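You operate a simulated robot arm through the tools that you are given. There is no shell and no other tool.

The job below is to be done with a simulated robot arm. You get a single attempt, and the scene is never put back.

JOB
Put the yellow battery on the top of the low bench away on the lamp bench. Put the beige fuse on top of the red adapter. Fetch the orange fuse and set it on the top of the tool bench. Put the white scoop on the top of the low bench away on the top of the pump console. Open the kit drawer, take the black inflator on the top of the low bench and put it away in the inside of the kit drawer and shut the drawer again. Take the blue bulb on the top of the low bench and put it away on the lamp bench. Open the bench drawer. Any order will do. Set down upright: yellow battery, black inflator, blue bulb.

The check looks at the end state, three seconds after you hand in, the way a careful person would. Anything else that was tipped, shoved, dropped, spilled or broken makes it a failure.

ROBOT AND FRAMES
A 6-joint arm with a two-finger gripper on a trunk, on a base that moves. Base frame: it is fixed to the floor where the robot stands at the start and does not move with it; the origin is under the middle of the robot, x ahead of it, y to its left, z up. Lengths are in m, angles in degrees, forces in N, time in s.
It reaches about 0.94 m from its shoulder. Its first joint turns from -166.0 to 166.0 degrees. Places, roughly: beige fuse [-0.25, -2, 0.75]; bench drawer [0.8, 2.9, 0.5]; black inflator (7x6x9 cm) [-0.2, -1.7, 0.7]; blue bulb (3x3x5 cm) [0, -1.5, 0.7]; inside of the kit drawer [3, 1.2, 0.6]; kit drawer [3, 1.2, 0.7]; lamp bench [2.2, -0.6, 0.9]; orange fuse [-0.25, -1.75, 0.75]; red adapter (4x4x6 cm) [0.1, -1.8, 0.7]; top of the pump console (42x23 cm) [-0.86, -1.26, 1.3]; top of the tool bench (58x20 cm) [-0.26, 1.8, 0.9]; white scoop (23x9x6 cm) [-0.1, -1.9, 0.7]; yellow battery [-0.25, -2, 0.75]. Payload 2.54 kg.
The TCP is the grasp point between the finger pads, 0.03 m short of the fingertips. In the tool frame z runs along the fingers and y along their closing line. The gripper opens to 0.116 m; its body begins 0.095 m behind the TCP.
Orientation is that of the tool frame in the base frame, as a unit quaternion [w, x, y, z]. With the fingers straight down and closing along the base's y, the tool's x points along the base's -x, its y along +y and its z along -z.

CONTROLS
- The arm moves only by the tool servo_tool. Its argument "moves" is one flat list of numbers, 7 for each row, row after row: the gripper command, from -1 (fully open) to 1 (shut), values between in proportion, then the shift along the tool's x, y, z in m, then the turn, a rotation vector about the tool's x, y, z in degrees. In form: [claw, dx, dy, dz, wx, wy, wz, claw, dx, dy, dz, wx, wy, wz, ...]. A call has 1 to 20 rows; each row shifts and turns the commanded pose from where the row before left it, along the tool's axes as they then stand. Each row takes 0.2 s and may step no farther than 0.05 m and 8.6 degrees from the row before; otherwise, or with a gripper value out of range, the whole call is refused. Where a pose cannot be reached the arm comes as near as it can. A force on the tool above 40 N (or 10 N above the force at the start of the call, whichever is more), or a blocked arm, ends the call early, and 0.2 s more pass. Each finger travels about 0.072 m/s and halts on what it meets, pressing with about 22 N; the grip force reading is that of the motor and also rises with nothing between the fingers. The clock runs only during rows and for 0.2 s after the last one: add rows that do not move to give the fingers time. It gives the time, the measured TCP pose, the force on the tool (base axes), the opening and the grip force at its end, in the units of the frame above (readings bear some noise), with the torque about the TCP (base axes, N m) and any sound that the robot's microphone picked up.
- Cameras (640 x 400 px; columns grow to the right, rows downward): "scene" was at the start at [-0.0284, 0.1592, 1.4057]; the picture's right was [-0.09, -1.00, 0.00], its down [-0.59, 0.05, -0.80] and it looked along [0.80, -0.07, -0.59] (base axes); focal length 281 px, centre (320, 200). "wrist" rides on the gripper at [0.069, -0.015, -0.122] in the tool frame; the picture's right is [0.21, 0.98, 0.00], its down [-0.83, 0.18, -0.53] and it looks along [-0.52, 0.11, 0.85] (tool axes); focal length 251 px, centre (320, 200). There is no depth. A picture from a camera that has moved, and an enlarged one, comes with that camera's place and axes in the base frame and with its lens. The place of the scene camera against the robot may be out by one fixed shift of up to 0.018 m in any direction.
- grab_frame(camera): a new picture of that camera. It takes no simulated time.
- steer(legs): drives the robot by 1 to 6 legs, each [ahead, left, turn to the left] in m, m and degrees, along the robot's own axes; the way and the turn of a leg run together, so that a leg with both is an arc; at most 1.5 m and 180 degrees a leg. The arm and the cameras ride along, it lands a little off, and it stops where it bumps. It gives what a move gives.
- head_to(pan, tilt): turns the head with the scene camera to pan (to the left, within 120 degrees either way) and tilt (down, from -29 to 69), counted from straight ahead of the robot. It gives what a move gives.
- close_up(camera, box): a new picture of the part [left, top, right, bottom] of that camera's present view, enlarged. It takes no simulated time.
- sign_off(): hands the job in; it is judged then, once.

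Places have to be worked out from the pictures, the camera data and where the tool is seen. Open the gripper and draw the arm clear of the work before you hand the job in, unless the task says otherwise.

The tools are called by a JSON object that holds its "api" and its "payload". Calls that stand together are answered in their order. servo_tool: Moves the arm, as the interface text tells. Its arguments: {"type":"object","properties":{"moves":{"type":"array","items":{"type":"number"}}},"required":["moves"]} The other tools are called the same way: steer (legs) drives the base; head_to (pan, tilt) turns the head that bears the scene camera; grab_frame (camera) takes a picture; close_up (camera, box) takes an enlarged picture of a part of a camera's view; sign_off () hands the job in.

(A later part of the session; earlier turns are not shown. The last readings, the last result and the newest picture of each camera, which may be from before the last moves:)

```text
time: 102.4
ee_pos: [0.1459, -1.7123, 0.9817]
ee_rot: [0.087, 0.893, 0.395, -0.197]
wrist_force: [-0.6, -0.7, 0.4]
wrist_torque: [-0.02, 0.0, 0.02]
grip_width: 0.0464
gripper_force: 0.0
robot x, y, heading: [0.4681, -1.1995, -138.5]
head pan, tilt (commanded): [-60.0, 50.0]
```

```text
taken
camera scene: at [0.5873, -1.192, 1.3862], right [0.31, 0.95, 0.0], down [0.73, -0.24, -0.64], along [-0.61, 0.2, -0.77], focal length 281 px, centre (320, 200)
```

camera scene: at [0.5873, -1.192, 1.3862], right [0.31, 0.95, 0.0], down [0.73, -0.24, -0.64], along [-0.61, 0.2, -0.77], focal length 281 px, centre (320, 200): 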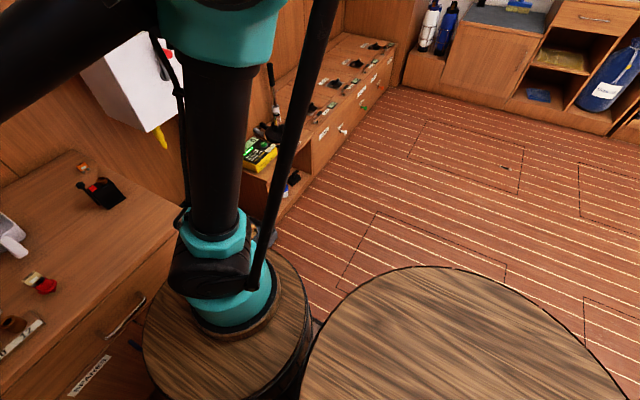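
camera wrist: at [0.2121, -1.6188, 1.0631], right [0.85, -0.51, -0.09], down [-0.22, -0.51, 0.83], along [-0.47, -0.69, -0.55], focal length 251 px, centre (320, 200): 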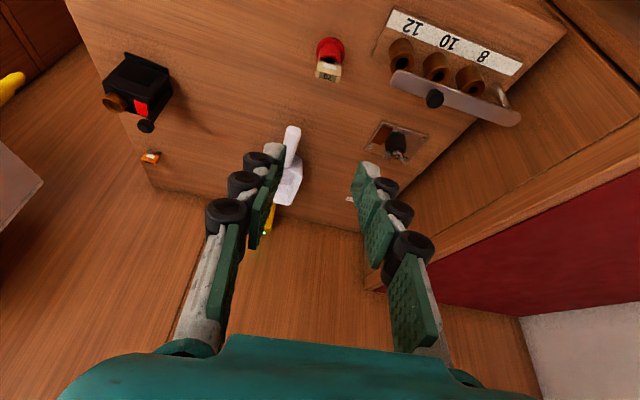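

The adapter sits right in front of the scoop's handle, and the console is high (1.3 m), so I first test reach there with the empty gripper. I raise and retract the arm, then back off and move right to the front of the console.

{"api": "servo_tool", "payload": {"moves": [-1, -0.02, 0, -0.045, 0, 0, 0, -1, -0.02, 0, -0.045, 0, 0, 0, -1, -0.02, 0, -0.045, 0, 0, 0, -1, -0.02, 0, -0.045, 0, 0, 0, -1, 0.036, 0.004, -0.0168, 0, 0, 0, -1, 0.036, 0.004, -0.0168, 0, 0, 0, -1, 0.036, 0.004, -0.0168, 0, 0, 0, -1, 0.036, 0.004, -0.0168, 0, 0, 0]}}

{"api": "steer", "payload": {"legs": [[-0.3, 0, 0], [0, -0.84, 0]]}}

{"api": "head_to", "payload": {"pan": 0, "tilt": 20}}

{"api": "grab_frame", "payload": {"camera": "scene"}}

{"api": "grab_frame", "payload": {"camera": "wrist"}}

```text
time: 104.2
ee_pos: [0.2661, -1.6048, 1.1796]
ee_rot: [0.087, 0.892, 0.396, -0.198]
wrist_force: [-0.5, -0.3, -0.2]
wrist_torque: [-0.01, 0.01, -0.04]
grip_width: 0.1161
gripper_force: 0.1
robot x, y, heading: [0.4665, -1.1985, -138.4]
head pan, tilt (commanded): [-60.0, 50.0]
```

```text
time: 110.3
ee_pos: [-0.0688, -0.7754, 1.1792]
ee_rot: [0.087, 0.893, 0.394, -0.198]
wrist_force: [0.3, 0.4, 0.0]
wrist_torque: [0.0, -0.02, 0.02]
grip_width: 0.1161
gripper_force: 0.0
robot x, y, heading: [0.1321, -0.3769, -138.4]
head pan, tilt (commanded): [-60.0, 50.0]
```

```text
time: 111.6
ee_pos: [-0.0682, -0.7763, 1.1799]
ee_rot: [0.087, 0.893, 0.393, -0.199]
wrist_force: [0.4, 0.2, -0.3]
wrist_torque: [0.01, -0.01, 0.0]
grip_width: 0.1159
gripper_force: 0.1
robot x, y, heading: [0.1317, -0.3742, -138.1]
head pan, tilt (commanded): [0.0, 20.0]
```

```text
taken
camera scene: at [0.2568, -0.4504, 1.4317], right [-0.66, 0.75, 0.0], down [0.26, 0.23, -0.94], along [-0.7, -0.62, -0.34], focal length 281 px, centre (320, 200)
```

scene: 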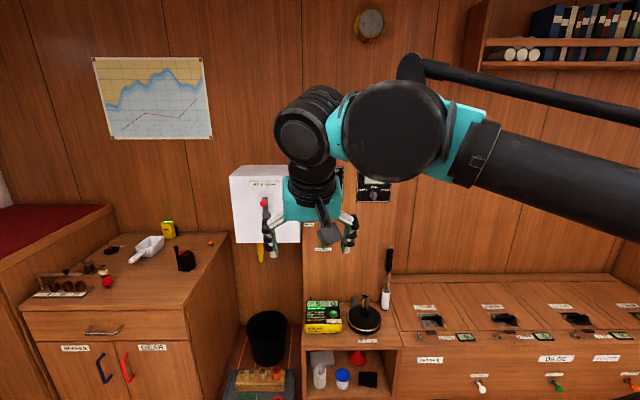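

```text
taken
camera wrist: at [-0.0013, -0.6819, 1.2603], right [0.85, -0.51, -0.09], down [-0.22, -0.51, 0.83], along [-0.48, -0.69, -0.55], focal length 251 px, centre (320, 200)
```

wrist: 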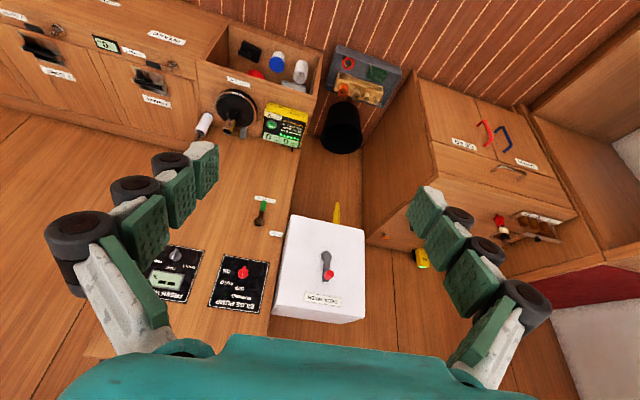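

I shift right a little, raise the arm to look over the console top, and drive ahead 0.3 m.

{"api": "servo_tool", "payload": {"moves": [-1, -0.0191, 0, -0.0407, 0, 0, 0, -1, -0.0191, 0, -0.0407, 0, 0, 0, -1, -0.0191, 0, -0.0407, 0, 0, 0, -1, -0.0191, 0, -0.0407, 0, 0, 0, -1, -0.0191, 0, -0.0407, 0, 0, 0, -1, -0.0191, 0, -0.0407, 0, 0, 0, -1, 0, 0, 0, 0, 0, 0]}}

{"api": "steer", "payload": {"legs": [[0.3, -0.04, 0.2]]}}

{"api": "head_to", "payload": {"pan": 0, "tilt": 60}}

{"api": "grab_frame", "payload": {"camera": "scene"}}

{"api": "grab_frame", "payload": {"camera": "wrist"}}

```text
time: 113.2
ee_pos: [-0.0689, -0.777, 1.4483]
ee_rot: [0.087, 0.893, 0.395, -0.198]
wrist_force: [0.0, 0.7, -0.2]
wrist_torque: [0.02, 0.01, 0.02]
grip_width: 0.1161
gripper_force: 0.0
robot x, y, heading: [0.1356, -0.3754, -138.6]
head pan, tilt (commanded): [0.0, 20.0]
```

```text
time: 115.3
ee_pos: [-0.3177, -0.9448, 1.4485]
ee_rot: [0.087, 0.893, 0.396, -0.198]
wrist_force: [0.3, 0.1, 1.3]
wrist_torque: [-0.03, 0.0, 0.0]
grip_width: 0.1159
gripper_force: 0.1
robot x, y, heading: [-0.1175, -0.541, -138.1]
head pan, tilt (commanded): [0.0, 20.0]
```

```text
time: 116.4
ee_pos: [-0.3169, -0.9455, 1.4484]
ee_rot: [0.087, 0.892, 0.395, -0.199]
wrist_force: [-0.3, -0.1, -0.2]
wrist_torque: [0.01, 0.03, 0.04]
grip_width: 0.1159
gripper_force: 0.1
robot x, y, heading: [-0.1184, -0.5412, -138.1]
head pan, tilt (commanded): [0.0, 60.0]
```

```text
taken
camera scene: at [0.0274, -0.6012, 1.3736], right [-0.67, 0.74, 0.0], down [0.64, 0.58, -0.5], along [-0.37, -0.33, -0.87], focal length 281 px, centre (320, 200)
```

scene: 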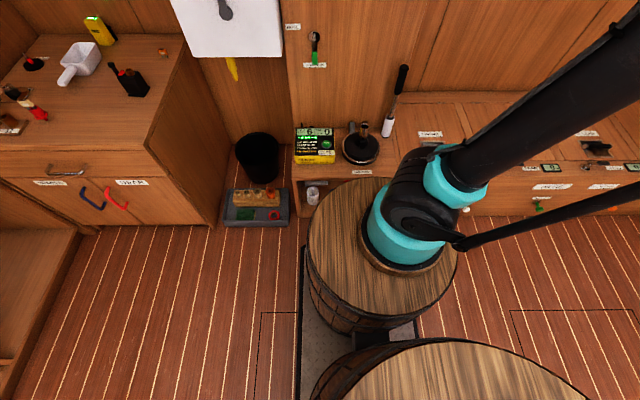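

```text
taken
camera wrist: at [-0.2501, -0.8515, 1.5294], right [0.85, -0.51, -0.09], down [-0.22, -0.51, 0.83], along [-0.47, -0.69, -0.55], focal length 251 px, centre (320, 200)
```

wrist: 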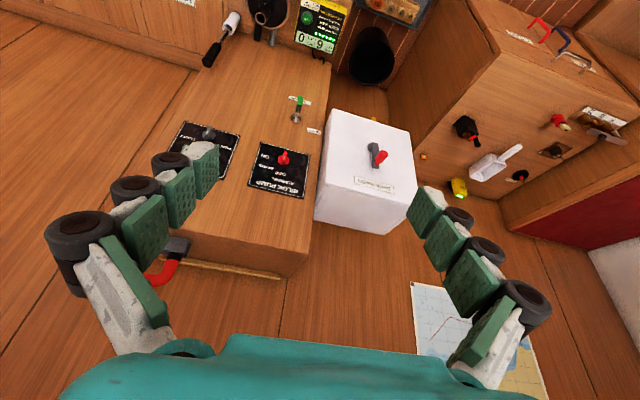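

I can see over the console top now. I zoom to see the free area on it.

{"api": "close_up", "payload": {"camera": "wrist", "box": [100, 130, 420, 330]}}

{"api": "head_to", "payload": {"pan": 0, "tilt": 15}}

{"api": "grab_frame", "payload": {"camera": "scene"}}

```text
2.00 times, centred on (260, 230) of wrist
camera zoom: at [-0.2501, -0.8515, 1.5294], right [0.85, -0.51, -0.09], down [-0.22, -0.51, 0.83], along [-0.47, -0.69, -0.55], focal length 503 px, centre (440, 140)
```

zoom: 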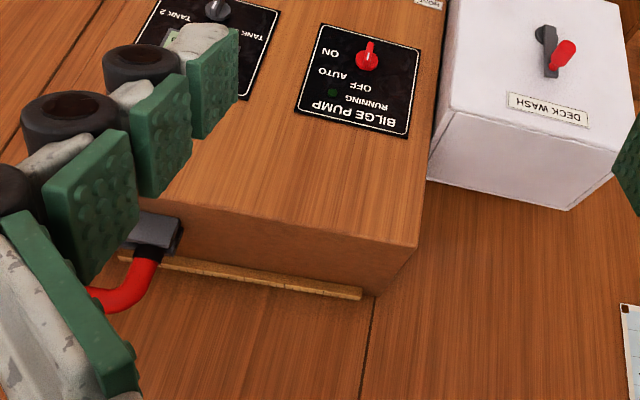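

```text
time: 117.5
ee_pos: [-0.3176, -0.9457, 1.4494]
ee_rot: [0.087, 0.893, 0.395, -0.198]
wrist_force: [-0.2, -0.1, -0.5]
wrist_torque: [0.01, 0.03, 0.01]
grip_width: 0.1161
gripper_force: 0.1
robot x, y, heading: [-0.1148, -0.5459, -138.2]
head pan, tilt (commanded): [0.0, 15.0]
```

```text
taken
camera scene: at [0.0075, -0.619, 1.4398], right [-0.67, 0.74, 0.0], down [0.19, 0.17, -0.97], along [-0.72, -0.64, -0.26], focal length 281 px, centre (320, 200)
```

scene: 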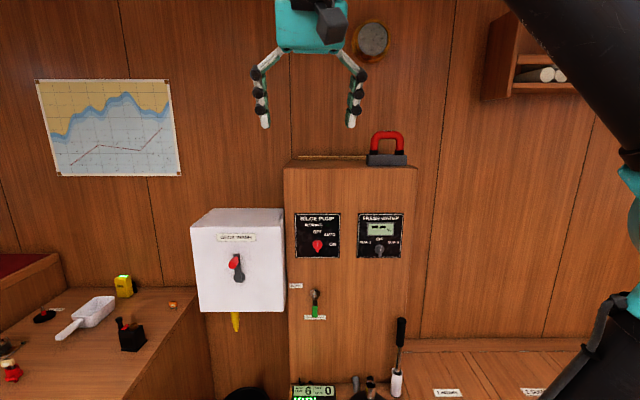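

Free area on the console's left ≈26 cm wide, front edge at e1≈-1.35. I go ahead another 8 cm and test the reach above the console with the 25° tilt.

{"api": "steer", "payload": {"legs": [[0.08, 0, 0]]}}

{"api": "servo_tool", "payload": {"moves": [-1, -0.0357, -0.0088, 0.0222, 0, 0, 0, -1, -0.0357, -0.0088, 0.0222, 0, 0, 0, -1, -0.0357, -0.0088, 0.0222, 0, 0, 0, -1, -0.0357, -0.0088, 0.0222, 0, 0, 0, -1, -0.0357, -0.0088, 0.0222, 0, 0, 0, -1, -0.0357, -0.0088, 0.0222, 0, 0, 0, -1, -0.0357, -0.0088, 0.0222, 0, 0, 0, -1, -0.0357, -0.0088, 0.0222, 0, 0, 0, -1, 0, 0, 0, 0, 0, 0]}}

{"api": "grab_frame", "payload": {"camera": "wrist"}}

{"api": "grab_frame", "payload": {"camera": "scene"}}

```text
time: 118.5
ee_pos: [-0.3764, -0.999, 1.448]
ee_rot: [0.087, 0.892, 0.396, -0.197]
wrist_force: [0.0, -0.2, 0.5]
wrist_torque: [0.03, 0.01, -0.02]
grip_width: 0.116
gripper_force: 0.0
robot x, y, heading: [-0.18, -0.5978, -138.2]
head pan, tilt (commanded): [0.0, 15.0]
```

```text
time: 120.5
ee_pos: [-0.6541, -1.1984, 1.4079]
ee_rot: [0.087, 0.893, 0.395, -0.198]
wrist_force: [0.3, -0.8, 0.5]
wrist_torque: [-0.05, 0.0, 0.0]
grip_width: 0.1157
gripper_force: 0.1
robot x, y, heading: [-0.1782, -0.5941, -138.1]
head pan, tilt (commanded): [0.0, 15.0]
```

```text
taken
camera wrist: at [-0.5868, -1.1049, 1.4891], right [0.85, -0.51, -0.09], down [-0.22, -0.51, 0.83], along [-0.47, -0.69, -0.55], focal length 251 px, centre (320, 200)
```

wrist: 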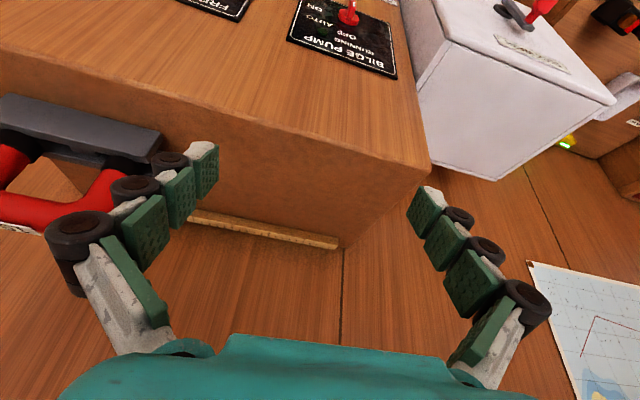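

```text
taken
camera scene: at [-0.0523, -0.6725, 1.4399], right [-0.67, 0.75, 0.0], down [0.19, 0.17, -0.97], along [-0.72, -0.64, -0.26], focal length 281 px, centre (320, 200)
```

scene: 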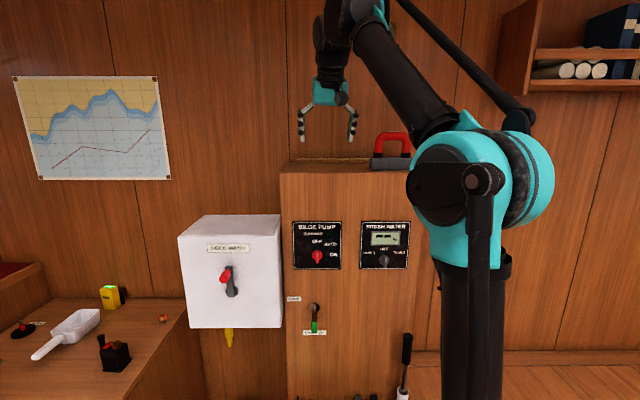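

Reach is fine here; console's left front corner is at e1≈-1.338, e2≈-0.588, z≈1.305, depth 23 cm. I test the placing depth too (e1≈-1.37, z≈1.365).

{"api": "servo_tool", "payload": {"moves": [-1, -0.0195, -0.003, 0.0249, 0, 0, 0, -1, -0.0195, -0.003, 0.0249, 0, 0, 0, -1, -0.0194, -0.003, 0.0249, 0, 0, 0, -1, 0, 0, 0, 0, 0, 0]}}

{"api": "grab_frame", "payload": {"camera": "wrist"}}

```text
time: 121.5
ee_pos: [-0.7173, -1.2549, 1.3655]
ee_rot: [0.087, 0.893, 0.396, -0.198]
wrist_force: [-0.5, 0.0, -0.3]
wrist_torque: [-0.01, 0.02, 0.0]
grip_width: 0.1159
gripper_force: 0.1
robot x, y, heading: [-0.1771, -0.5944, -138.3]
head pan, tilt (commanded): [0.0, 15.0]
```

```text
taken
camera wrist: at [-0.6501, -1.1612, 1.4459], right [0.85, -0.51, -0.09], down [-0.22, -0.51, 0.83], along [-0.47, -0.69, -0.55], focal length 251 px, centre (320, 200)
```

wrist: 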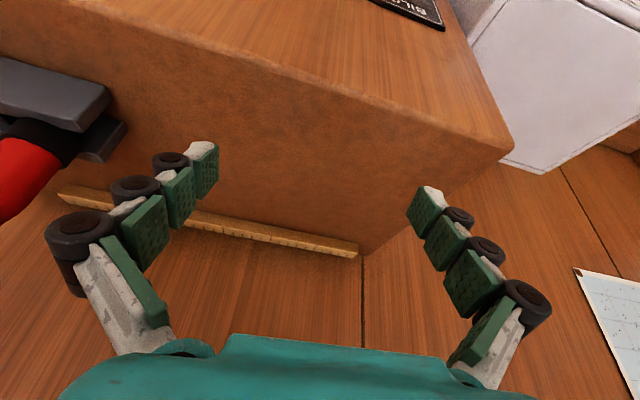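

Reach confirmed. I retract the arm the same way and drive back to the low bench for the scoop.

{"api": "servo_tool", "payload": {"moves": [-1, 0.0195, 0.003, -0.0249, 0, 0, 0, -1, 0.0195, 0.003, -0.0249, 0, 0, 0, -1, 0.0194, 0.003, -0.0249, 0, 0, 0, -1, 0.0357, 0.0088, -0.0222, 0, 0, 0, -1, 0.0357, 0.0088, -0.0222, 0, 0, 0, -1, 0.0357, 0.0088, -0.0222, 0, 0, 0, -1, 0.0357, 0.0088, -0.0222, 0, 0, 0, -1, 0.0357, 0.0088, -0.0222, 0, 0, 0, -1, 0.0357, 0.0088, -0.0222, 0, 0, 0, -1, 0.0357, 0.0088, -0.0222, 0, 0, 0, -1, 0.0357, 0.0088, -0.0222, 0, 0, 0]}}

{"api": "steer", "payload": {"legs": [[-0.38, 0, 0], [0, 0.88, 0], [0.25, 0, 0]]}}

{"api": "head_to", "payload": {"pan": 0, "tilt": 50}}

{"api": "grab_frame", "payload": {"camera": "scene"}}

```text
time: 123.9
ee_pos: [-0.3761, -0.9984, 1.4476]
ee_rot: [0.087, 0.893, 0.396, -0.198]
wrist_force: [0.0, -0.6, -0.5]
wrist_torque: [0.01, -0.01, 0.0]
grip_width: 0.1159
gripper_force: 0.1
robot x, y, heading: [-0.176, -0.5945, -138.3]
head pan, tilt (commanded): [0.0, 15.0]
```

```text
time: 132.0
ee_pos: [0.3118, -1.5747, 1.4481]
ee_rot: [0.087, 0.891, 0.398, -0.198]
wrist_force: [-0.1, 0.1, 0.3]
wrist_torque: [0.01, -0.01, 0.03]
grip_width: 0.1163
gripper_force: 0.0
robot x, y, heading: [0.5086, -1.1731, -137.6]
head pan, tilt (commanded): [0.0, 15.0]
```

```text
time: 133.1
ee_pos: [0.3112, -1.5745, 1.4472]
ee_rot: [0.087, 0.891, 0.399, -0.198]
wrist_force: [0.5, -0.2, -0.2]
wrist_torque: [-0.03, 0.02, 0.02]
grip_width: 0.1161
gripper_force: 0.1
robot x, y, heading: [0.5115, -1.1641, -138.0]
head pan, tilt (commanded): [0.0, 50.0]
```

```text
taken
camera scene: at [0.6458, -1.2342, 1.3862], right [-0.67, 0.74, 0.0], down [0.57, 0.51, -0.64], along [-0.48, -0.43, -0.77], focal length 281 px, centre (320, 200)
```

scene: 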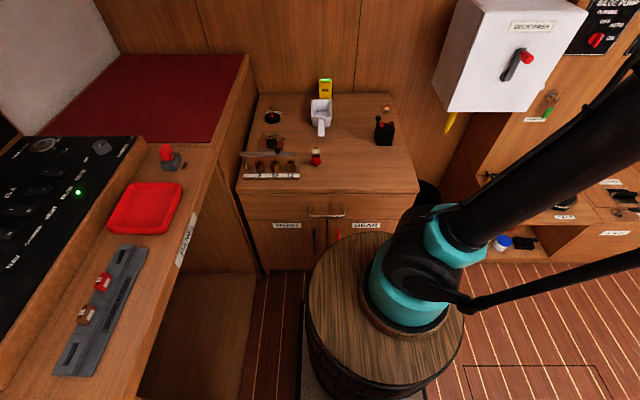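

I rotate the tool to align with the scoop's handle and move to hover above the handle (z≈0.95), keeping well above the fuse on the adapter.

{"api": "servo_tool", "payload": {"moves": [-1, 0, 0, 0, 1.48, 0, 3.17, -1, -0.01376, -0.00251, 0.04568, 0, 0, 0, -1, -0.01376, -0.00251, 0.04568, 0, 0, 0, -1, -0.01376, -0.00251, 0.04568, 0, 0, 0, -1, -0.01376, -0.00251, 0.04568, 0, 0, 0, -1, -0.01376, -0.00251, 0.04568, 0, 0, 0, -1, -0.01376, -0.00251, 0.04568, 0, 0, 0, -1, -0.01376, -0.00251, 0.04568, 0, 0, 0, -1, -0.01376, -0.00251, 0.04568, 0, 0, 0, -1, -0.01376, -0.00251, 0.04568, 0, 0, 0, -1, -0.01376, -0.00251, 0.04568, 0, 0, 0, -1, -0.01376, -0.00251, 0.04568, 0, 0, 0, -1, -0.01376, -0.00251, 0.04568, 0, 0, 0, -1, -0.01376, -0.00251, 0.04568, 0, 0, 0, -1, -0.01376, -0.00251, 0.04568, 0, 0, 0, -1, 0, 0, 0, 0, 0, 0]}}

{"api": "grab_frame", "payload": {"camera": "wrist"}}

```text
time: 136.4
ee_pos: [-0.0308, -1.863, 0.9478]
ee_rot: [0.083, 0.903, 0.371, -0.201]
wrist_force: [0.3, 0.3, -0.6]
wrist_torque: [0.03, -0.02, 0.01]
grip_width: 0.1159
gripper_force: 0.1
robot x, y, heading: [0.5067, -1.1739, -137.8]
head pan, tilt (commanded): [0.0, 50.0]
```

```text
taken
camera wrist: at [0.0408, -1.7723, 1.0296], right [0.83, -0.56, -0.09], down [-0.24, -0.5, 0.83], along [-0.51, -0.67, -0.55], focal length 251 px, centre (320, 200)
```

wrist: 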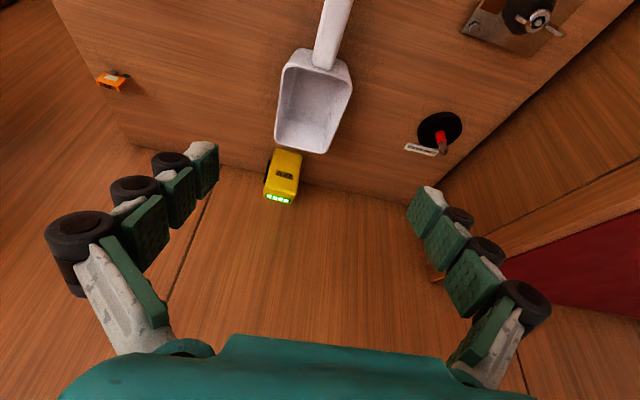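

The handle is in line with e1 (≈42°). I correct the yaw by 2.7°, shift slightly, and descend vertically to z≈0.80, then check.

{"api": "servo_tool", "payload": {"moves": [-0.3, 0, 0, 0, 1.15, 0, 2.45, -0.3, 0.014, -0.0014, 0.0344, 0, 0, 0, -0.3, 0.014, -0.0014, 0.0344, 0, 0, 0, -0.3, 0.014, -0.0013, 0.0343, 0, 0, 0, -0.3, 0.0138, -0.0013, 0.0343, 0, 0, 0, -0.3, 0, 0, 0, 0, 0, 0]}}

{"api": "grab_frame", "payload": {"camera": "wrist"}}

{"api": "close_up", "payload": {"camera": "scene", "box": [230, 60, 420, 190]}}

```text
time: 137.8
ee_pos: [-0.039, -1.8625, 0.8009]
ee_rot: [0.077, 0.912, 0.349, -0.202]
wrist_force: [0.4, 0.7, -0.4]
wrist_torque: [-0.02, 0.02, 0.01]
grip_width: 0.0755
gripper_force: 0.0
robot x, y, heading: [0.5107, -1.1687, -137.9]
head pan, tilt (commanded): [0.0, 50.0]
```

```text
taken
camera wrist: at [0.0364, -1.7751, 0.8817], right [0.8, -0.6, -0.09], down [-0.27, -0.49, 0.83], along [-0.54, -0.64, -0.55], focal length 251 px, centre (320, 200)
```

wrist: 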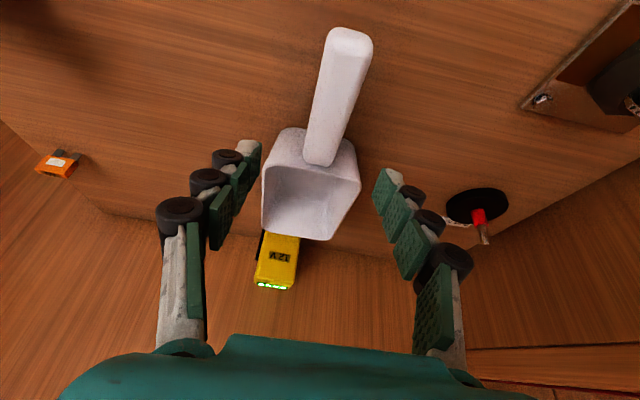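

```text
3.08 times, centred on (325, 125) of scene
camera zoom: at [0.6458, -1.2343, 1.3861], right [-0.67, 0.74, 0.0], down [0.57, 0.52, -0.64], along [-0.48, -0.43, -0.77], focal length 864 px, centre (305, 431)
```

zoom: 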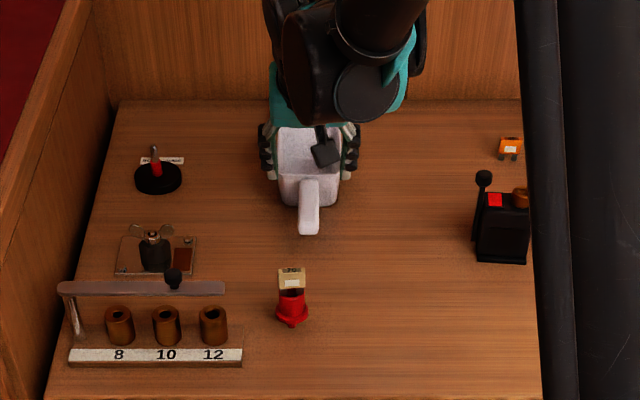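

The handle lies directly under the tool. I descend vertically another 6.5 cm and close on it.

{"api": "servo_tool", "payload": {"moves": [-0.3, 0.0093, 0, 0.02, 0, 0, 0, -0.3, 0.0093, 0, 0.02, 0, 0, 0, -0.3, 0.0092, 0, 0.0197, 0, 0, 0, -0.3, 0, 0, 0, 0, 0, 0]}}

{"api": "grab_frame", "payload": {"camera": "wrist"}}

{"api": "close_up", "payload": {"camera": "scene", "box": [280, 80, 380, 180]}}

```text
time: 138.8
ee_pos: [-0.0392, -1.8627, 0.7353]
ee_rot: [0.076, 0.912, 0.35, -0.202]
wrist_force: [-0.7, 0.5, 0.3]
wrist_torque: [-0.01, -0.02, -0.02]
grip_width: 0.0753
gripper_force: 0.0
robot x, y, heading: [0.5054, -1.17, -137.4]
head pan, tilt (commanded): [0.0, 50.0]
```

```text
taken
camera wrist: at [0.037, -1.7766, 0.8161], right [0.8, -0.6, -0.09], down [-0.27, -0.49, 0.83], along [-0.54, -0.64, -0.55], focal length 251 px, centre (320, 200)
```

wrist: 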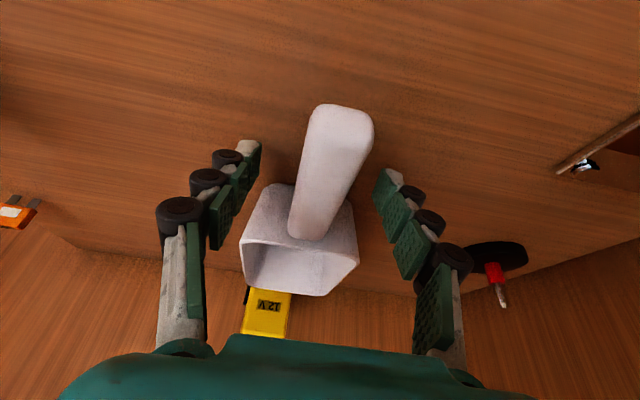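

```text
4.00 times, centred on (330, 130) of scene
camera zoom: at [0.6458, -1.2343, 1.3861], right [-0.67, 0.74, 0.0], down [0.57, 0.52, -0.64], along [-0.48, -0.43, -0.77], focal length 1124 px, centre (280, 480)
```

zoom: 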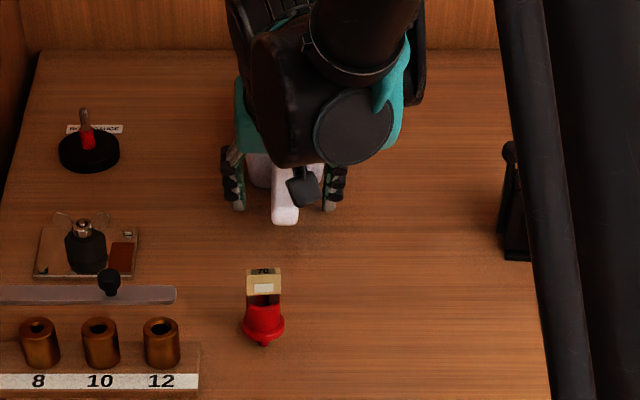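

The handle is within about 2–3 mm of the grip centre. I shift 2 mm and close.

{"api": "servo_tool", "payload": {"moves": [-0.3, 0, 0.002, 0, 0, 0, 0, 1, 0, 0, 0, 0, 0, 0, 1, 0, 0, 0, 0, 0, 0, 1, 0, 0, 0, 0, 0, 0, 1, 0, 0, 0, 0, 0, 0, 1, 0, 0, 0, 0, 0, 0]}}

{"api": "grab_frame", "payload": {"camera": "wrist"}}

```text
time: 140.2
ee_pos: [-0.0368, -1.8652, 0.7355]
ee_rot: [0.076, 0.912, 0.35, -0.203]
wrist_force: [-0.8, 1.0, 0.4]
wrist_torque: [0.01, -0.03, 0.02]
grip_width: 0.0242
gripper_force: 21.8
robot x, y, heading: [0.5062, -1.1703, -137.9]
head pan, tilt (commanded): [0.0, 50.0]
```

```text
taken
camera wrist: at [0.0382, -1.778, 0.8164], right [0.8, -0.6, -0.09], down [-0.27, -0.49, 0.83], along [-0.54, -0.64, -0.55], focal length 251 px, centre (320, 200)
```

wrist: 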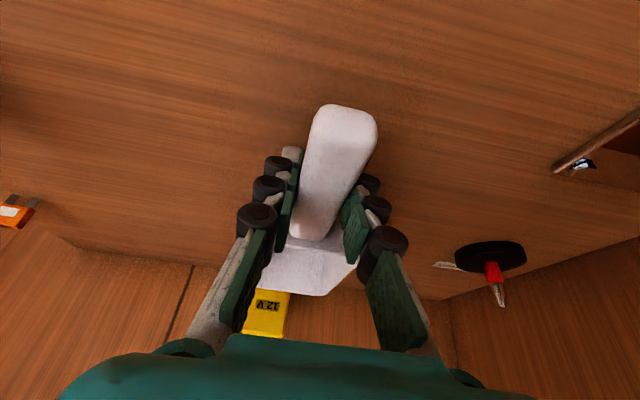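

Held at 24 mm. I lift straight up slowly and check for droop.

{"api": "servo_tool", "payload": {"moves": [1, -0.0042, 0, -0.0091, 0, 0, 0, 1, -0.0063, 0, -0.0136, 0, 0, 0, 1, -0.0106, 0, -0.0227, 0, 0, 0, 1, -0.0169, 0, -0.0363, 0, 0, 0, 1, -0.0169, 0, -0.0363, 0, 0, 0, 1, 0, 0, 0, 0, 0, 0]}}

{"api": "grab_frame", "payload": {"camera": "wrist"}}

{"api": "close_up", "payload": {"camera": "scene", "box": [230, 30, 420, 180]}}

```text
time: 141.7
ee_pos: [-0.0384, -1.865, 0.8669]
ee_rot: [0.077, 0.911, 0.35, -0.203]
wrist_force: [-0.2, 0.6, -0.8]
wrist_torque: [0.05, -0.02, -0.01]
grip_width: 0.0242
gripper_force: 21.9
robot x, y, heading: [0.5083, -1.1673, -137.9]
head pan, tilt (commanded): [0.0, 50.0]
```

```text
taken
camera wrist: at [0.0373, -1.7779, 0.9465], right [0.8, -0.6, -0.09], down [-0.27, -0.49, 0.83], along [-0.54, -0.64, -0.55], focal length 251 px, centre (320, 200)
```

wrist: 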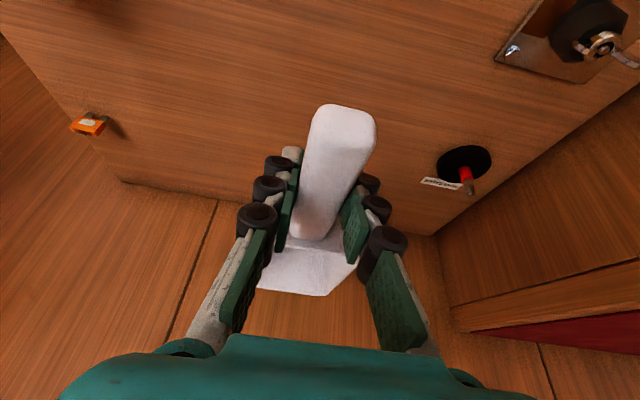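

```text
2.67 times, centred on (325, 105) of scene
camera zoom: at [0.6458, -1.2343, 1.3861], right [-0.67, 0.74, 0.0], down [0.57, 0.52, -0.64], along [-0.48, -0.43, -0.77], focal length 749 px, centre (307, 453)
```

zoom: 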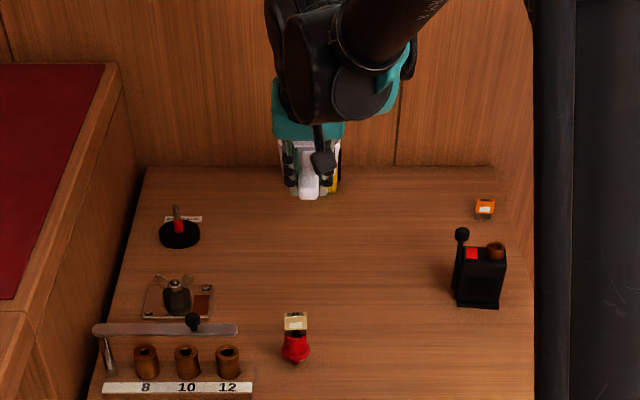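

The scoop is held firm and level. I raise and retract the arm, then drive over to the console.

{"api": "servo_tool", "payload": {"moves": [1, -0.0169, 0, -0.0363, 0, 0, 0, 1, 0.0102, 0.0001, -0.04475, 0, 0, 0, 1, 0.0102, 0.0001, -0.04475, 0, 0, 0, 1, 0.0102, 0.0001, -0.04475, 0, 0, 0, 1, 0.0102, 0.0001, -0.04475, 0, 0, 0, 1, 0.0102, 0.0001, -0.04475, 0, 0, 0, 1, 0.0102, 0.0001, -0.04475, 0, 0, 0, 1, 0.0102, 0.0001, -0.04475, 0, 0, 0, 1, 0.0102, 0.0001, -0.04475, 0, 0, 0, 1, 0.0102, 0.0001, -0.04475, 0, 0, 0, 1, 0.0102, 0.0001, -0.04475, 0, 0, 0, 1, 0.0102, 0.0001, -0.04475, 0, 0, 0, 1, 0.0102, 0.0001, -0.04475, 0, 0, 0, 1, 0.0102, 0.0001, -0.04475, 0, 0, 0, 1, 0.0102, 0.0001, -0.04475, 0, 0, 0, 1, 0.0102, 0.0001, -0.04475, 0, 0, 0]}}

{"api": "steer", "payload": {"legs": [[-0.25, 0, -0.3], [0, -0.88, 0], [0.3, 0, 0]]}}

{"api": "head_to", "payload": {"pan": 0, "tilt": 20}}

{"api": "grab_frame", "payload": {"camera": "scene"}}

{"api": "grab_frame", "payload": {"camera": "wrist"}}

```text
time: 145.1
ee_pos: [0.278, -1.5823, 1.4502]
ee_rot: [0.076, 0.912, 0.349, -0.202]
wrist_force: [-0.5, -0.4, -1.1]
wrist_torque: [0.02, -0.07, 0.01]
grip_width: 0.0243
gripper_force: 22.8
robot x, y, heading: [0.5115, -1.1704, -137.9]
head pan, tilt (commanded): [0.0, 50.0]
```

```text
time: 152.8
ee_pos: [-0.3467, -0.9682, 1.4495]
ee_rot: [0.077, 0.911, 0.35, -0.203]
wrist_force: [-0.9, -0.6, -1.4]
wrist_torque: [0.07, 0.02, 0.0]
grip_width: 0.0244
gripper_force: 22.3
robot x, y, heading: [-0.1158, -0.5551, -137.6]
head pan, tilt (commanded): [0.0, 50.0]
```

```text
time: 153.7
ee_pos: [-0.3473, -0.968, 1.4492]
ee_rot: [0.077, 0.911, 0.351, -0.202]
wrist_force: [0.0, 0.0, -1.2]
wrist_torque: [0.04, -0.03, 0.03]
grip_width: 0.0244
gripper_force: 22.4
robot x, y, heading: [-0.1172, -0.5531, -137.5]
head pan, tilt (commanded): [0.0, 20.0]
```

```text
taken
camera scene: at [0.0075, -0.6297, 1.4316], right [-0.67, 0.74, 0.0], down [0.25, 0.23, -0.94], along [-0.69, -0.63, -0.34], focal length 281 px, centre (320, 200)
```

scene: 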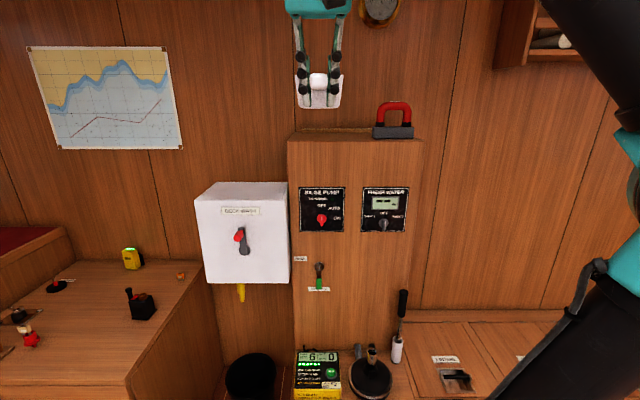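

```text
taken
camera wrist: at [-0.2718, -0.8809, 1.5302], right [0.8, -0.59, -0.09], down [-0.27, -0.49, 0.83], along [-0.54, -0.64, -0.55], focal length 251 px, centre (320, 200)
```

wrist: 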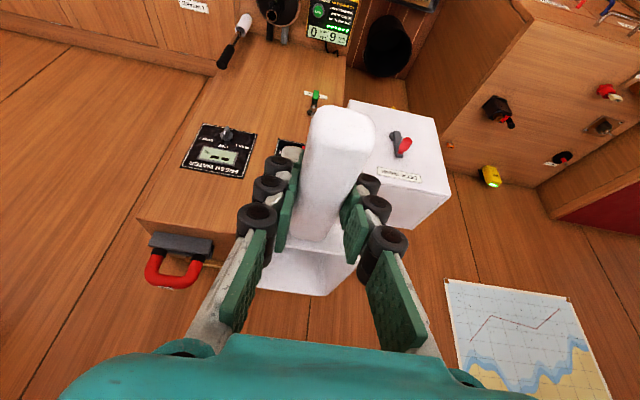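

Scoop level; now the last 7 cm ahead.

{"api": "steer", "payload": {"legs": [[0.07, 0, -0.4]]}}

```text
time: 154.7
ee_pos: [-0.4031, -1.0143, 1.4486]
ee_rot: [0.076, 0.912, 0.348, -0.203]
wrist_force: [0.1, 0.6, -0.7]
wrist_torque: [0.02, -0.06, -0.01]
grip_width: 0.0244
gripper_force: 21.9
robot x, y, heading: [-0.1729, -0.6024, -138.2]
head pan, tilt (commanded): [0.0, 20.0]
```

I extend over the console at constant height and check with pictures.

{"api": "servo_tool", "payload": {"moves": [1, -0.0394, -0.0038, 0.0184, 0, 0, 0, 1, -0.0394, -0.0038, 0.0184, 0, 0, 0, 1, -0.0394, -0.0038, 0.0184, 0, 0, 0, 1, -0.0394, -0.0038, 0.0184, 0, 0, 0, 1, -0.0394, -0.0038, 0.0184, 0, 0, 0, 1, -0.0394, -0.0038, 0.0184, 0, 0, 0, 1, -0.0394, -0.0038, 0.0184, 0, 0, 0, 1, -0.0394, -0.0038, 0.0184, 0, 0, 0, 1, -0.039, -0.0038, 0.0183, 0, 0, 0, 1, 0, 0, 0, 0, 0, 0]}}

{"api": "grab_frame", "payload": {"camera": "scene"}}

{"api": "grab_frame", "payload": {"camera": "wrist"}}

```text
time: 156.9
ee_pos: [-0.7115, -1.2357, 1.4301]
ee_rot: [0.076, 0.912, 0.348, -0.203]
wrist_force: [-0.1, 0.2, -0.8]
wrist_torque: [0.02, -0.05, 0.03]
grip_width: 0.0242
gripper_force: 22.1
out of reach, approached as far as the arm can: row 9
robot x, y, heading: [-0.1731, -0.6006, -138.1]
head pan, tilt (commanded): [0.0, 20.0]
```

```text
taken
camera scene: at [-0.0461, -0.6783, 1.4317], right [-0.67, 0.74, 0.0], down [0.25, 0.23, -0.94], along [-0.7, -0.63, -0.34], focal length 281 px, centre (320, 200)
```

scene: 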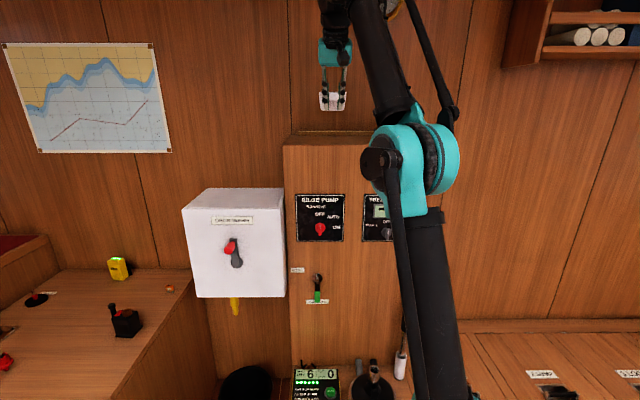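

```text
taken
camera wrist: at [-0.6357, -1.1508, 1.5106], right [0.79, -0.6, -0.09], down [-0.27, -0.48, 0.83], along [-0.54, -0.64, -0.55], focal length 251 px, centre (320, 200)
```

wrist: 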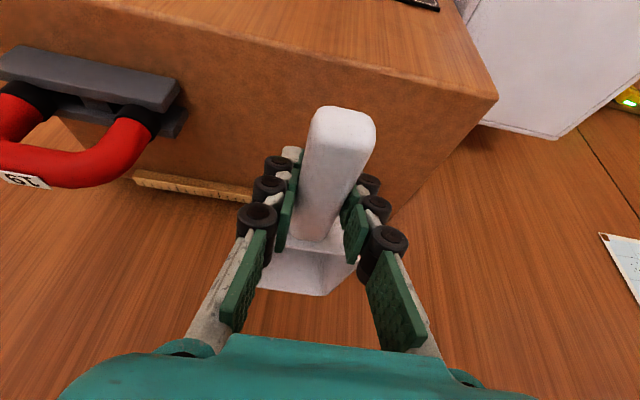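

It reached its limit at that height, just 2 cm short; lower down there is more reach. I descend about 7 cm and check.

{"api": "servo_tool", "payload": {"moves": [1, 0.0085, 0, 0.0181, 0, 0, 0, 1, 0.0106, 0, 0.0226, 0, 0, 0, 1, 0.0106, 0, 0.0226, 0, 0, 0, 1, 0, 0, 0, 0, 0, 0]}}

{"api": "grab_frame", "payload": {"camera": "wrist"}}

{"api": "close_up", "payload": {"camera": "scene", "box": [270, 60, 430, 160]}}

```text
time: 157.9
ee_pos: [-0.7119, -1.2374, 1.3591]
ee_rot: [0.076, 0.913, 0.347, -0.203]
wrist_force: [-0.3, 0.4, -1.0]
wrist_torque: [0.05, -0.05, -0.04]
grip_width: 0.0241
gripper_force: 22.2
robot x, y, heading: [-0.1714, -0.5963, -138.1]
head pan, tilt (commanded): [0.0, 20.0]
```

```text
taken
camera wrist: at [-0.635, -1.1505, 1.4405], right [0.79, -0.6, -0.09], down [-0.27, -0.48, 0.83], along [-0.54, -0.64, -0.55], focal length 251 px, centre (320, 200)
```

wrist: 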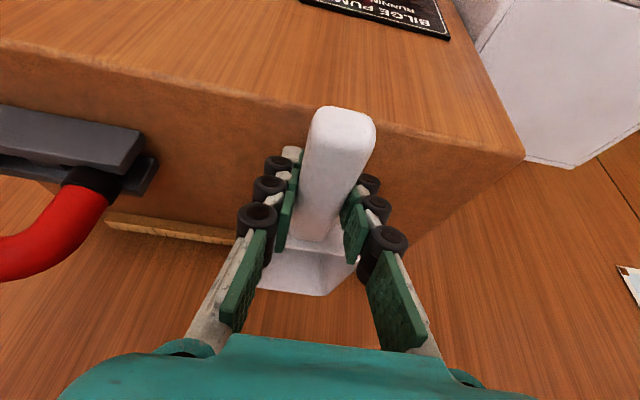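

```text
4.00 times, centred on (350, 110) of scene
camera zoom: at [-0.0461, -0.6784, 1.4317], right [-0.67, 0.74, 0.0], down [0.25, 0.23, -0.94], along [-0.7, -0.63, -0.34], focal length 1124 px, centre (200, 560)
```

zoom: 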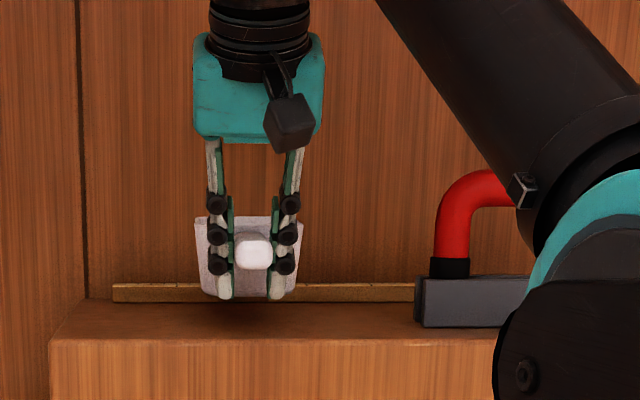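

The scoop hovers about 1.4 cm above the console top. I lower gently until contact.

{"api": "servo_tool", "payload": {"moves": [1, -0.0025, 0, 0.0112, 0, 0, 0, 1, 0, 0, 0, 0, 0, 0]}}

{"api": "servo_tool", "payload": {"moves": [1, 0.0008, 0, 0.0018, 0, 0, 0, 1, 0, 0, 0, 0, 0, 0]}}

{"api": "servo_tool", "payload": {"moves": [1, 0.0008, 0, 0.0018, 0, 0, 0, 1, 0, 0, 0, 0, 0, 0]}}

```text
time: 158.5
ee_pos: [-0.7166, -1.2408, 1.351]
ee_rot: [0.076, 0.913, 0.346, -0.203]
wrist_force: [0.3, 0.4, -0.7]
wrist_torque: [0.06, -0.05, -0.01]
grip_width: 0.0245
gripper_force: 22.2
robot x, y, heading: [-0.173, -0.6008, -138.0]
head pan, tilt (commanded): [0.0, 20.0]
```

```text
time: 159.1
ee_pos: [-0.7174, -1.2411, 1.3485]
ee_rot: [0.076, 0.912, 0.348, -0.202]
wrist_force: [-0.9, -0.5, -0.8]
wrist_torque: [0.04, -0.1, -0.04]
grip_width: 0.0244
gripper_force: 21.7
robot x, y, heading: [-0.1707, -0.6, -138.4]
head pan, tilt (commanded): [0.0, 20.0]
```

```text
time: 159.7
ee_pos: [-0.7166, -1.2421, 1.3476]
ee_rot: [0.076, 0.912, 0.348, -0.203]
wrist_force: [-0.2, 0.3, -2.1]
wrist_torque: [0.04, -0.05, 0.01]
grip_width: 0.0241
gripper_force: 21.6
robot x, y, heading: [-0.1731, -0.6038, -138.2]
head pan, tilt (commanded): [0.0, 20.0]
```

{"api": "servo_tool", "payload": {"moves": [1, 0.0008, 0, 0.0018, 0, 0, 0, 1, 0, 0, 0, 0, 0, 0]}}

{"api": "servo_tool", "payload": {"moves": [1, 0.0008, 0, 0.0018, 0, 0, 0, 1, 0, 0, 0, 0, 0, 0]}}

{"api": "close_up", "payload": {"camera": "scene", "box": [270, 60, 430, 160]}}

```text
time: 160.3
ee_pos: [-0.716, -1.2424, 1.3449]
ee_rot: [0.076, 0.913, 0.347, -0.202]
wrist_force: [-0.3, -0.3, -0.6]
wrist_torque: [0.05, -0.06, -0.01]
grip_width: 0.0245
gripper_force: 21.7
robot x, y, heading: [-0.1719, -0.5992, -138.0]
head pan, tilt (commanded): [0.0, 20.0]
```

```text
time: 160.9
ee_pos: [-0.7175, -1.2418, 1.3425]
ee_rot: [0.076, 0.913, 0.347, -0.203]
wrist_force: [1.4, -0.1, -1.5]
wrist_torque: [0.03, -0.05, -0.03]
grip_width: 0.0245
gripper_force: 22.0
robot x, y, heading: [-0.1699, -0.6, -138.1]
head pan, tilt (commanded): [0.0, 20.0]
```

```text
4.00 times, centred on (350, 110) of scene
camera zoom: at [-0.0461, -0.6783, 1.4317], right [-0.67, 0.74, 0.0], down [0.25, 0.23, -0.94], along [-0.7, -0.63, -0.34], focal length 1124 px, centre (200, 560)
```

zoom: 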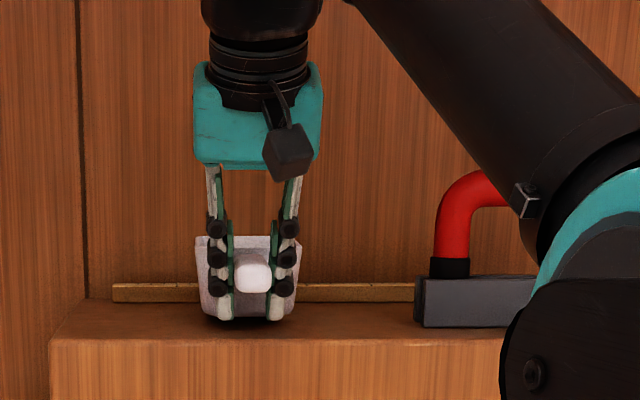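

{"api": "servo_tool", "payload": {"moves": [1, 0.0008, 0, 0.0018, 0, 0, 0, 1, 0, 0, 0, 0, 0, 0]}}

{"api": "servo_tool", "payload": {"moves": [1, 0.0008, 0, 0.0018, 0, 0, 0, 1, 0, 0, 0, 0, 0, 0]}}

{"api": "servo_tool", "payload": {"moves": [1, 0.0008, 0, 0.0018, 0, 0, 0, 1, 0, 0, 0, 0, 0, 0]}}

```text
time: 161.5
ee_pos: [-0.7175, -1.2417, 1.3411]
ee_rot: [0.077, 0.912, 0.348, -0.202]
wrist_force: [0.3, 0.0, -0.3]
wrist_torque: [0.02, -0.03, -0.02]
grip_width: 0.0245
gripper_force: 21.9
robot x, y, heading: [-0.1696, -0.6022, -138.0]
head pan, tilt (commanded): [0.0, 20.0]
```

```text
time: 162.1
ee_pos: [-0.7173, -1.2425, 1.3385]
ee_rot: [0.076, 0.912, 0.348, -0.202]
wrist_force: [0.3, -0.1, -1.2]
wrist_torque: [0.04, -0.01, 0.01]
grip_width: 0.0243
gripper_force: 22.1
robot x, y, heading: [-0.1717, -0.6004, -138.1]
head pan, tilt (commanded): [0.0, 20.0]
```

```text
time: 162.7
ee_pos: [-0.7164, -1.2421, 1.3362]
ee_rot: [0.076, 0.912, 0.347, -0.203]
wrist_force: [0.7, -0.7, -1.3]
wrist_torque: [0.0, -0.07, -0.02]
grip_width: 0.0242
gripper_force: 21.8
robot x, y, heading: [-0.1715, -0.5994, -138.1]
head pan, tilt (commanded): [0.0, 20.0]
```

{"api": "servo_tool", "payload": {"moves": [1, 0.0008, 0, 0.0018, 0, 0, 0, 1, 0, 0, 0, 0, 0, 0]}}

{"api": "servo_tool", "payload": {"moves": [1, 0.0008, 0, 0.0018, 0, 0, 0, 1, 0, 0, 0, 0, 0, 0]}}

{"api": "close_up", "payload": {"camera": "scene", "box": [300, 80, 380, 150]}}

{"api": "grab_frame", "payload": {"camera": "wrist"}}

```text
time: 163.3
ee_pos: [-0.7169, -1.2412, 1.3354]
ee_rot: [0.076, 0.913, 0.348, -0.202]
wrist_force: [0.1, -0.2, 5.4]
wrist_torque: [-0.43, 0.44, 0.02]
grip_width: 0.0243
gripper_force: 22.4
robot x, y, heading: [-0.1707, -0.6025, -138.1]
head pan, tilt (commanded): [0.0, 20.0]
```

```text
time: 163.9
ee_pos: [-0.7166, -1.2418, 1.3323]
ee_rot: [0.076, 0.913, 0.347, -0.202]
wrist_force: [0.2, 0.5, 13.8]
wrist_torque: [-0.36, 0.39, 0.0]
grip_width: 0.0245
gripper_force: 22.2
robot x, y, heading: [-0.1709, -0.5996, -138.1]
head pan, tilt (commanded): [0.0, 20.0]
```

```text
5.71 times, centred on (340, 115) of scene
camera zoom: at [-0.0457, -0.6778, 1.4317], right [-0.67, 0.74, 0.0], down [0.25, 0.23, -0.94], along [-0.7, -0.63, -0.34], focal length 1605 px, centre (206, 686)
```

zoom: 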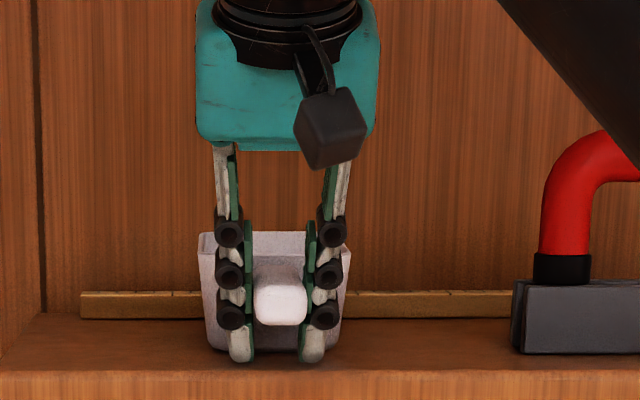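

```text
taken
camera wrist: at [-0.6402, -1.1551, 1.414], right [0.79, -0.6, -0.09], down [-0.27, -0.48, 0.83], along [-0.54, -0.64, -0.55], focal length 251 px, centre (320, 200)
```

wrist: 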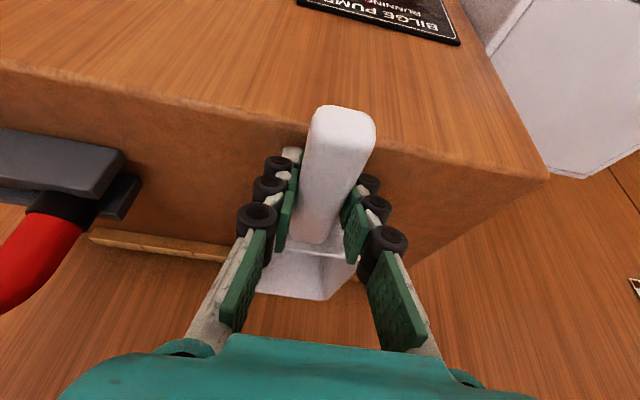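

The scoop rests on the console (≈14 N). I open the fingers and back out along the tool axis.

{"api": "servo_tool", "payload": {"moves": [0.5, 0, 0, 0, 0, 0, 0, 0.4, 0, 0, 0, 0, 0, 0, 0.2, 0, 0, 0, 0, 0, 0, 0, 0, 0, 0, 0, 0, 0, 0, 0, 0, 0, 0, 0, 0]}}

{"api": "close_up", "payload": {"camera": "scene", "box": [300, 80, 380, 150]}}

{"api": "grab_frame", "payload": {"camera": "wrist"}}

```text
time: 165.1
ee_pos: [-0.7184, -1.2416, 1.3329]
ee_rot: [0.077, 0.912, 0.348, -0.203]
wrist_force: [0.7, 0.0, -0.1]
wrist_torque: [0.02, 0.0, 0.01]
grip_width: 0.0581
gripper_force: 0.1
robot x, y, heading: [-0.1708, -0.5982, -138.0]
head pan, tilt (commanded): [0.0, 20.0]
```

```text
5.71 times, centred on (340, 115) of scene
camera zoom: at [-0.0461, -0.6783, 1.4317], right [-0.67, 0.74, 0.0], down [0.25, 0.23, -0.94], along [-0.7, -0.63, -0.34], focal length 1605 px, centre (206, 686)
```

zoom: 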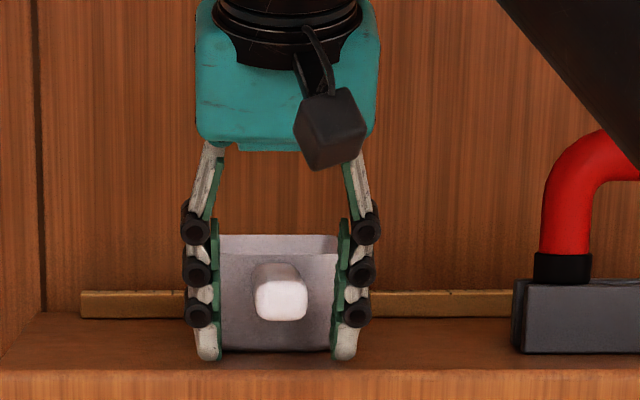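

```text
taken
camera wrist: at [-0.6407, -1.1558, 1.4135], right [0.79, -0.6, -0.09], down [-0.27, -0.48, 0.83], along [-0.54, -0.64, -0.55], focal length 251 px, centre (320, 200)
```

wrist: 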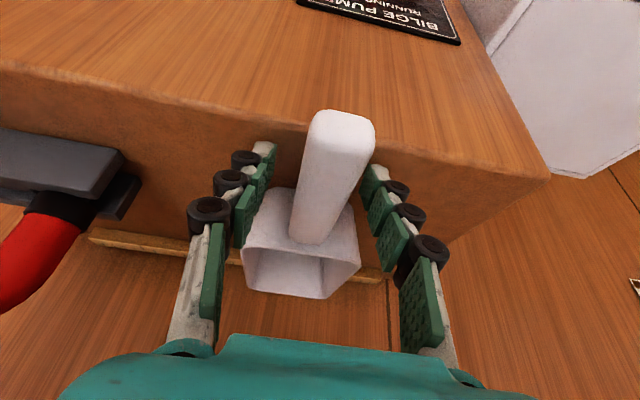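

The scoop rests stable with its bowl on the console. I back out along the fingers.

{"api": "servo_tool", "payload": {"moves": [0, 0, 0, -0.02, 0, 0, 0, 0, 0, 0, -0.03, 0, 0, 0, 0, 0, 0, -0.04, 0, 0, 0, 0, 0.01, 0, -0.04, 0, 0, 0, 0, 0.04, 0, -0.02, 0, 0, 0, 0, 0.04, 0, -0.02, 0, 0, 0, 0, 0.04, 0, -0.02, 0, 0, 0, 0, 0.04, 0, -0.02, 0, 0, 0, 0, 0.04, 0, -0.02, 0, 0, 0, 0, 0.04, 0, -0.02, 0, 0, 0]}}

{"api": "grab_frame", "payload": {"camera": "scene"}}

{"api": "grab_frame", "payload": {"camera": "wrist"}}

```text
time: 167.3
ee_pos: [-0.4696, -1.021, 1.4534]
ee_rot: [0.076, 0.913, 0.347, -0.202]
wrist_force: [0.3, -0.4, -0.2]
wrist_torque: [0.06, -0.01, -0.04]
grip_width: 0.0579
gripper_force: 0.2
robot x, y, heading: [-0.1727, -0.601, -137.7]
head pan, tilt (commanded): [0.0, 20.0]
```

```text
taken
camera scene: at [-0.0463, -0.6788, 1.4317], right [-0.67, 0.74, 0.0], down [0.25, 0.23, -0.94], along [-0.7, -0.63, -0.34], focal length 281 px, centre (320, 200)
```

scene: 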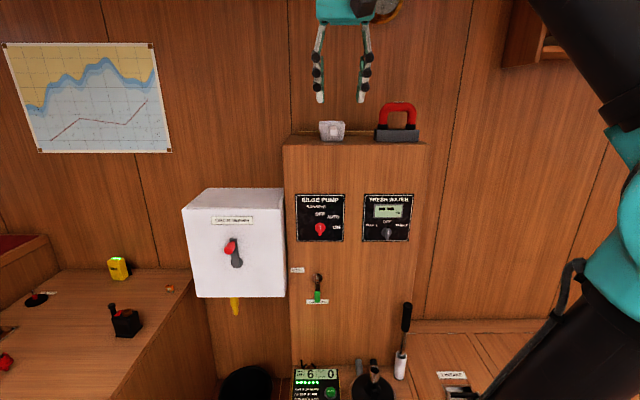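

```text
taken
camera wrist: at [-0.3923, -0.9351, 1.5345], right [0.79, -0.6, -0.09], down [-0.27, -0.48, 0.83], along [-0.54, -0.64, -0.55], focal length 251 px, centre (320, 200)
```

wrist: 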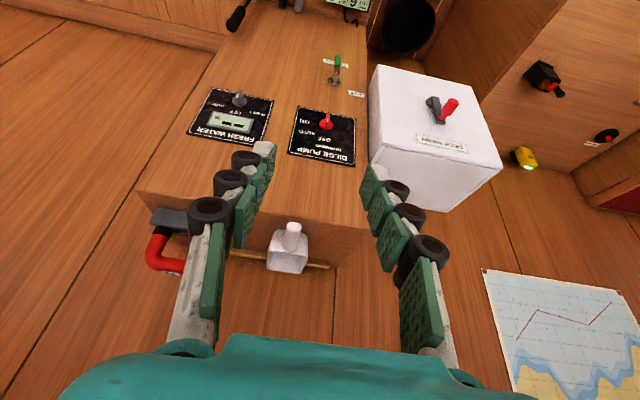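

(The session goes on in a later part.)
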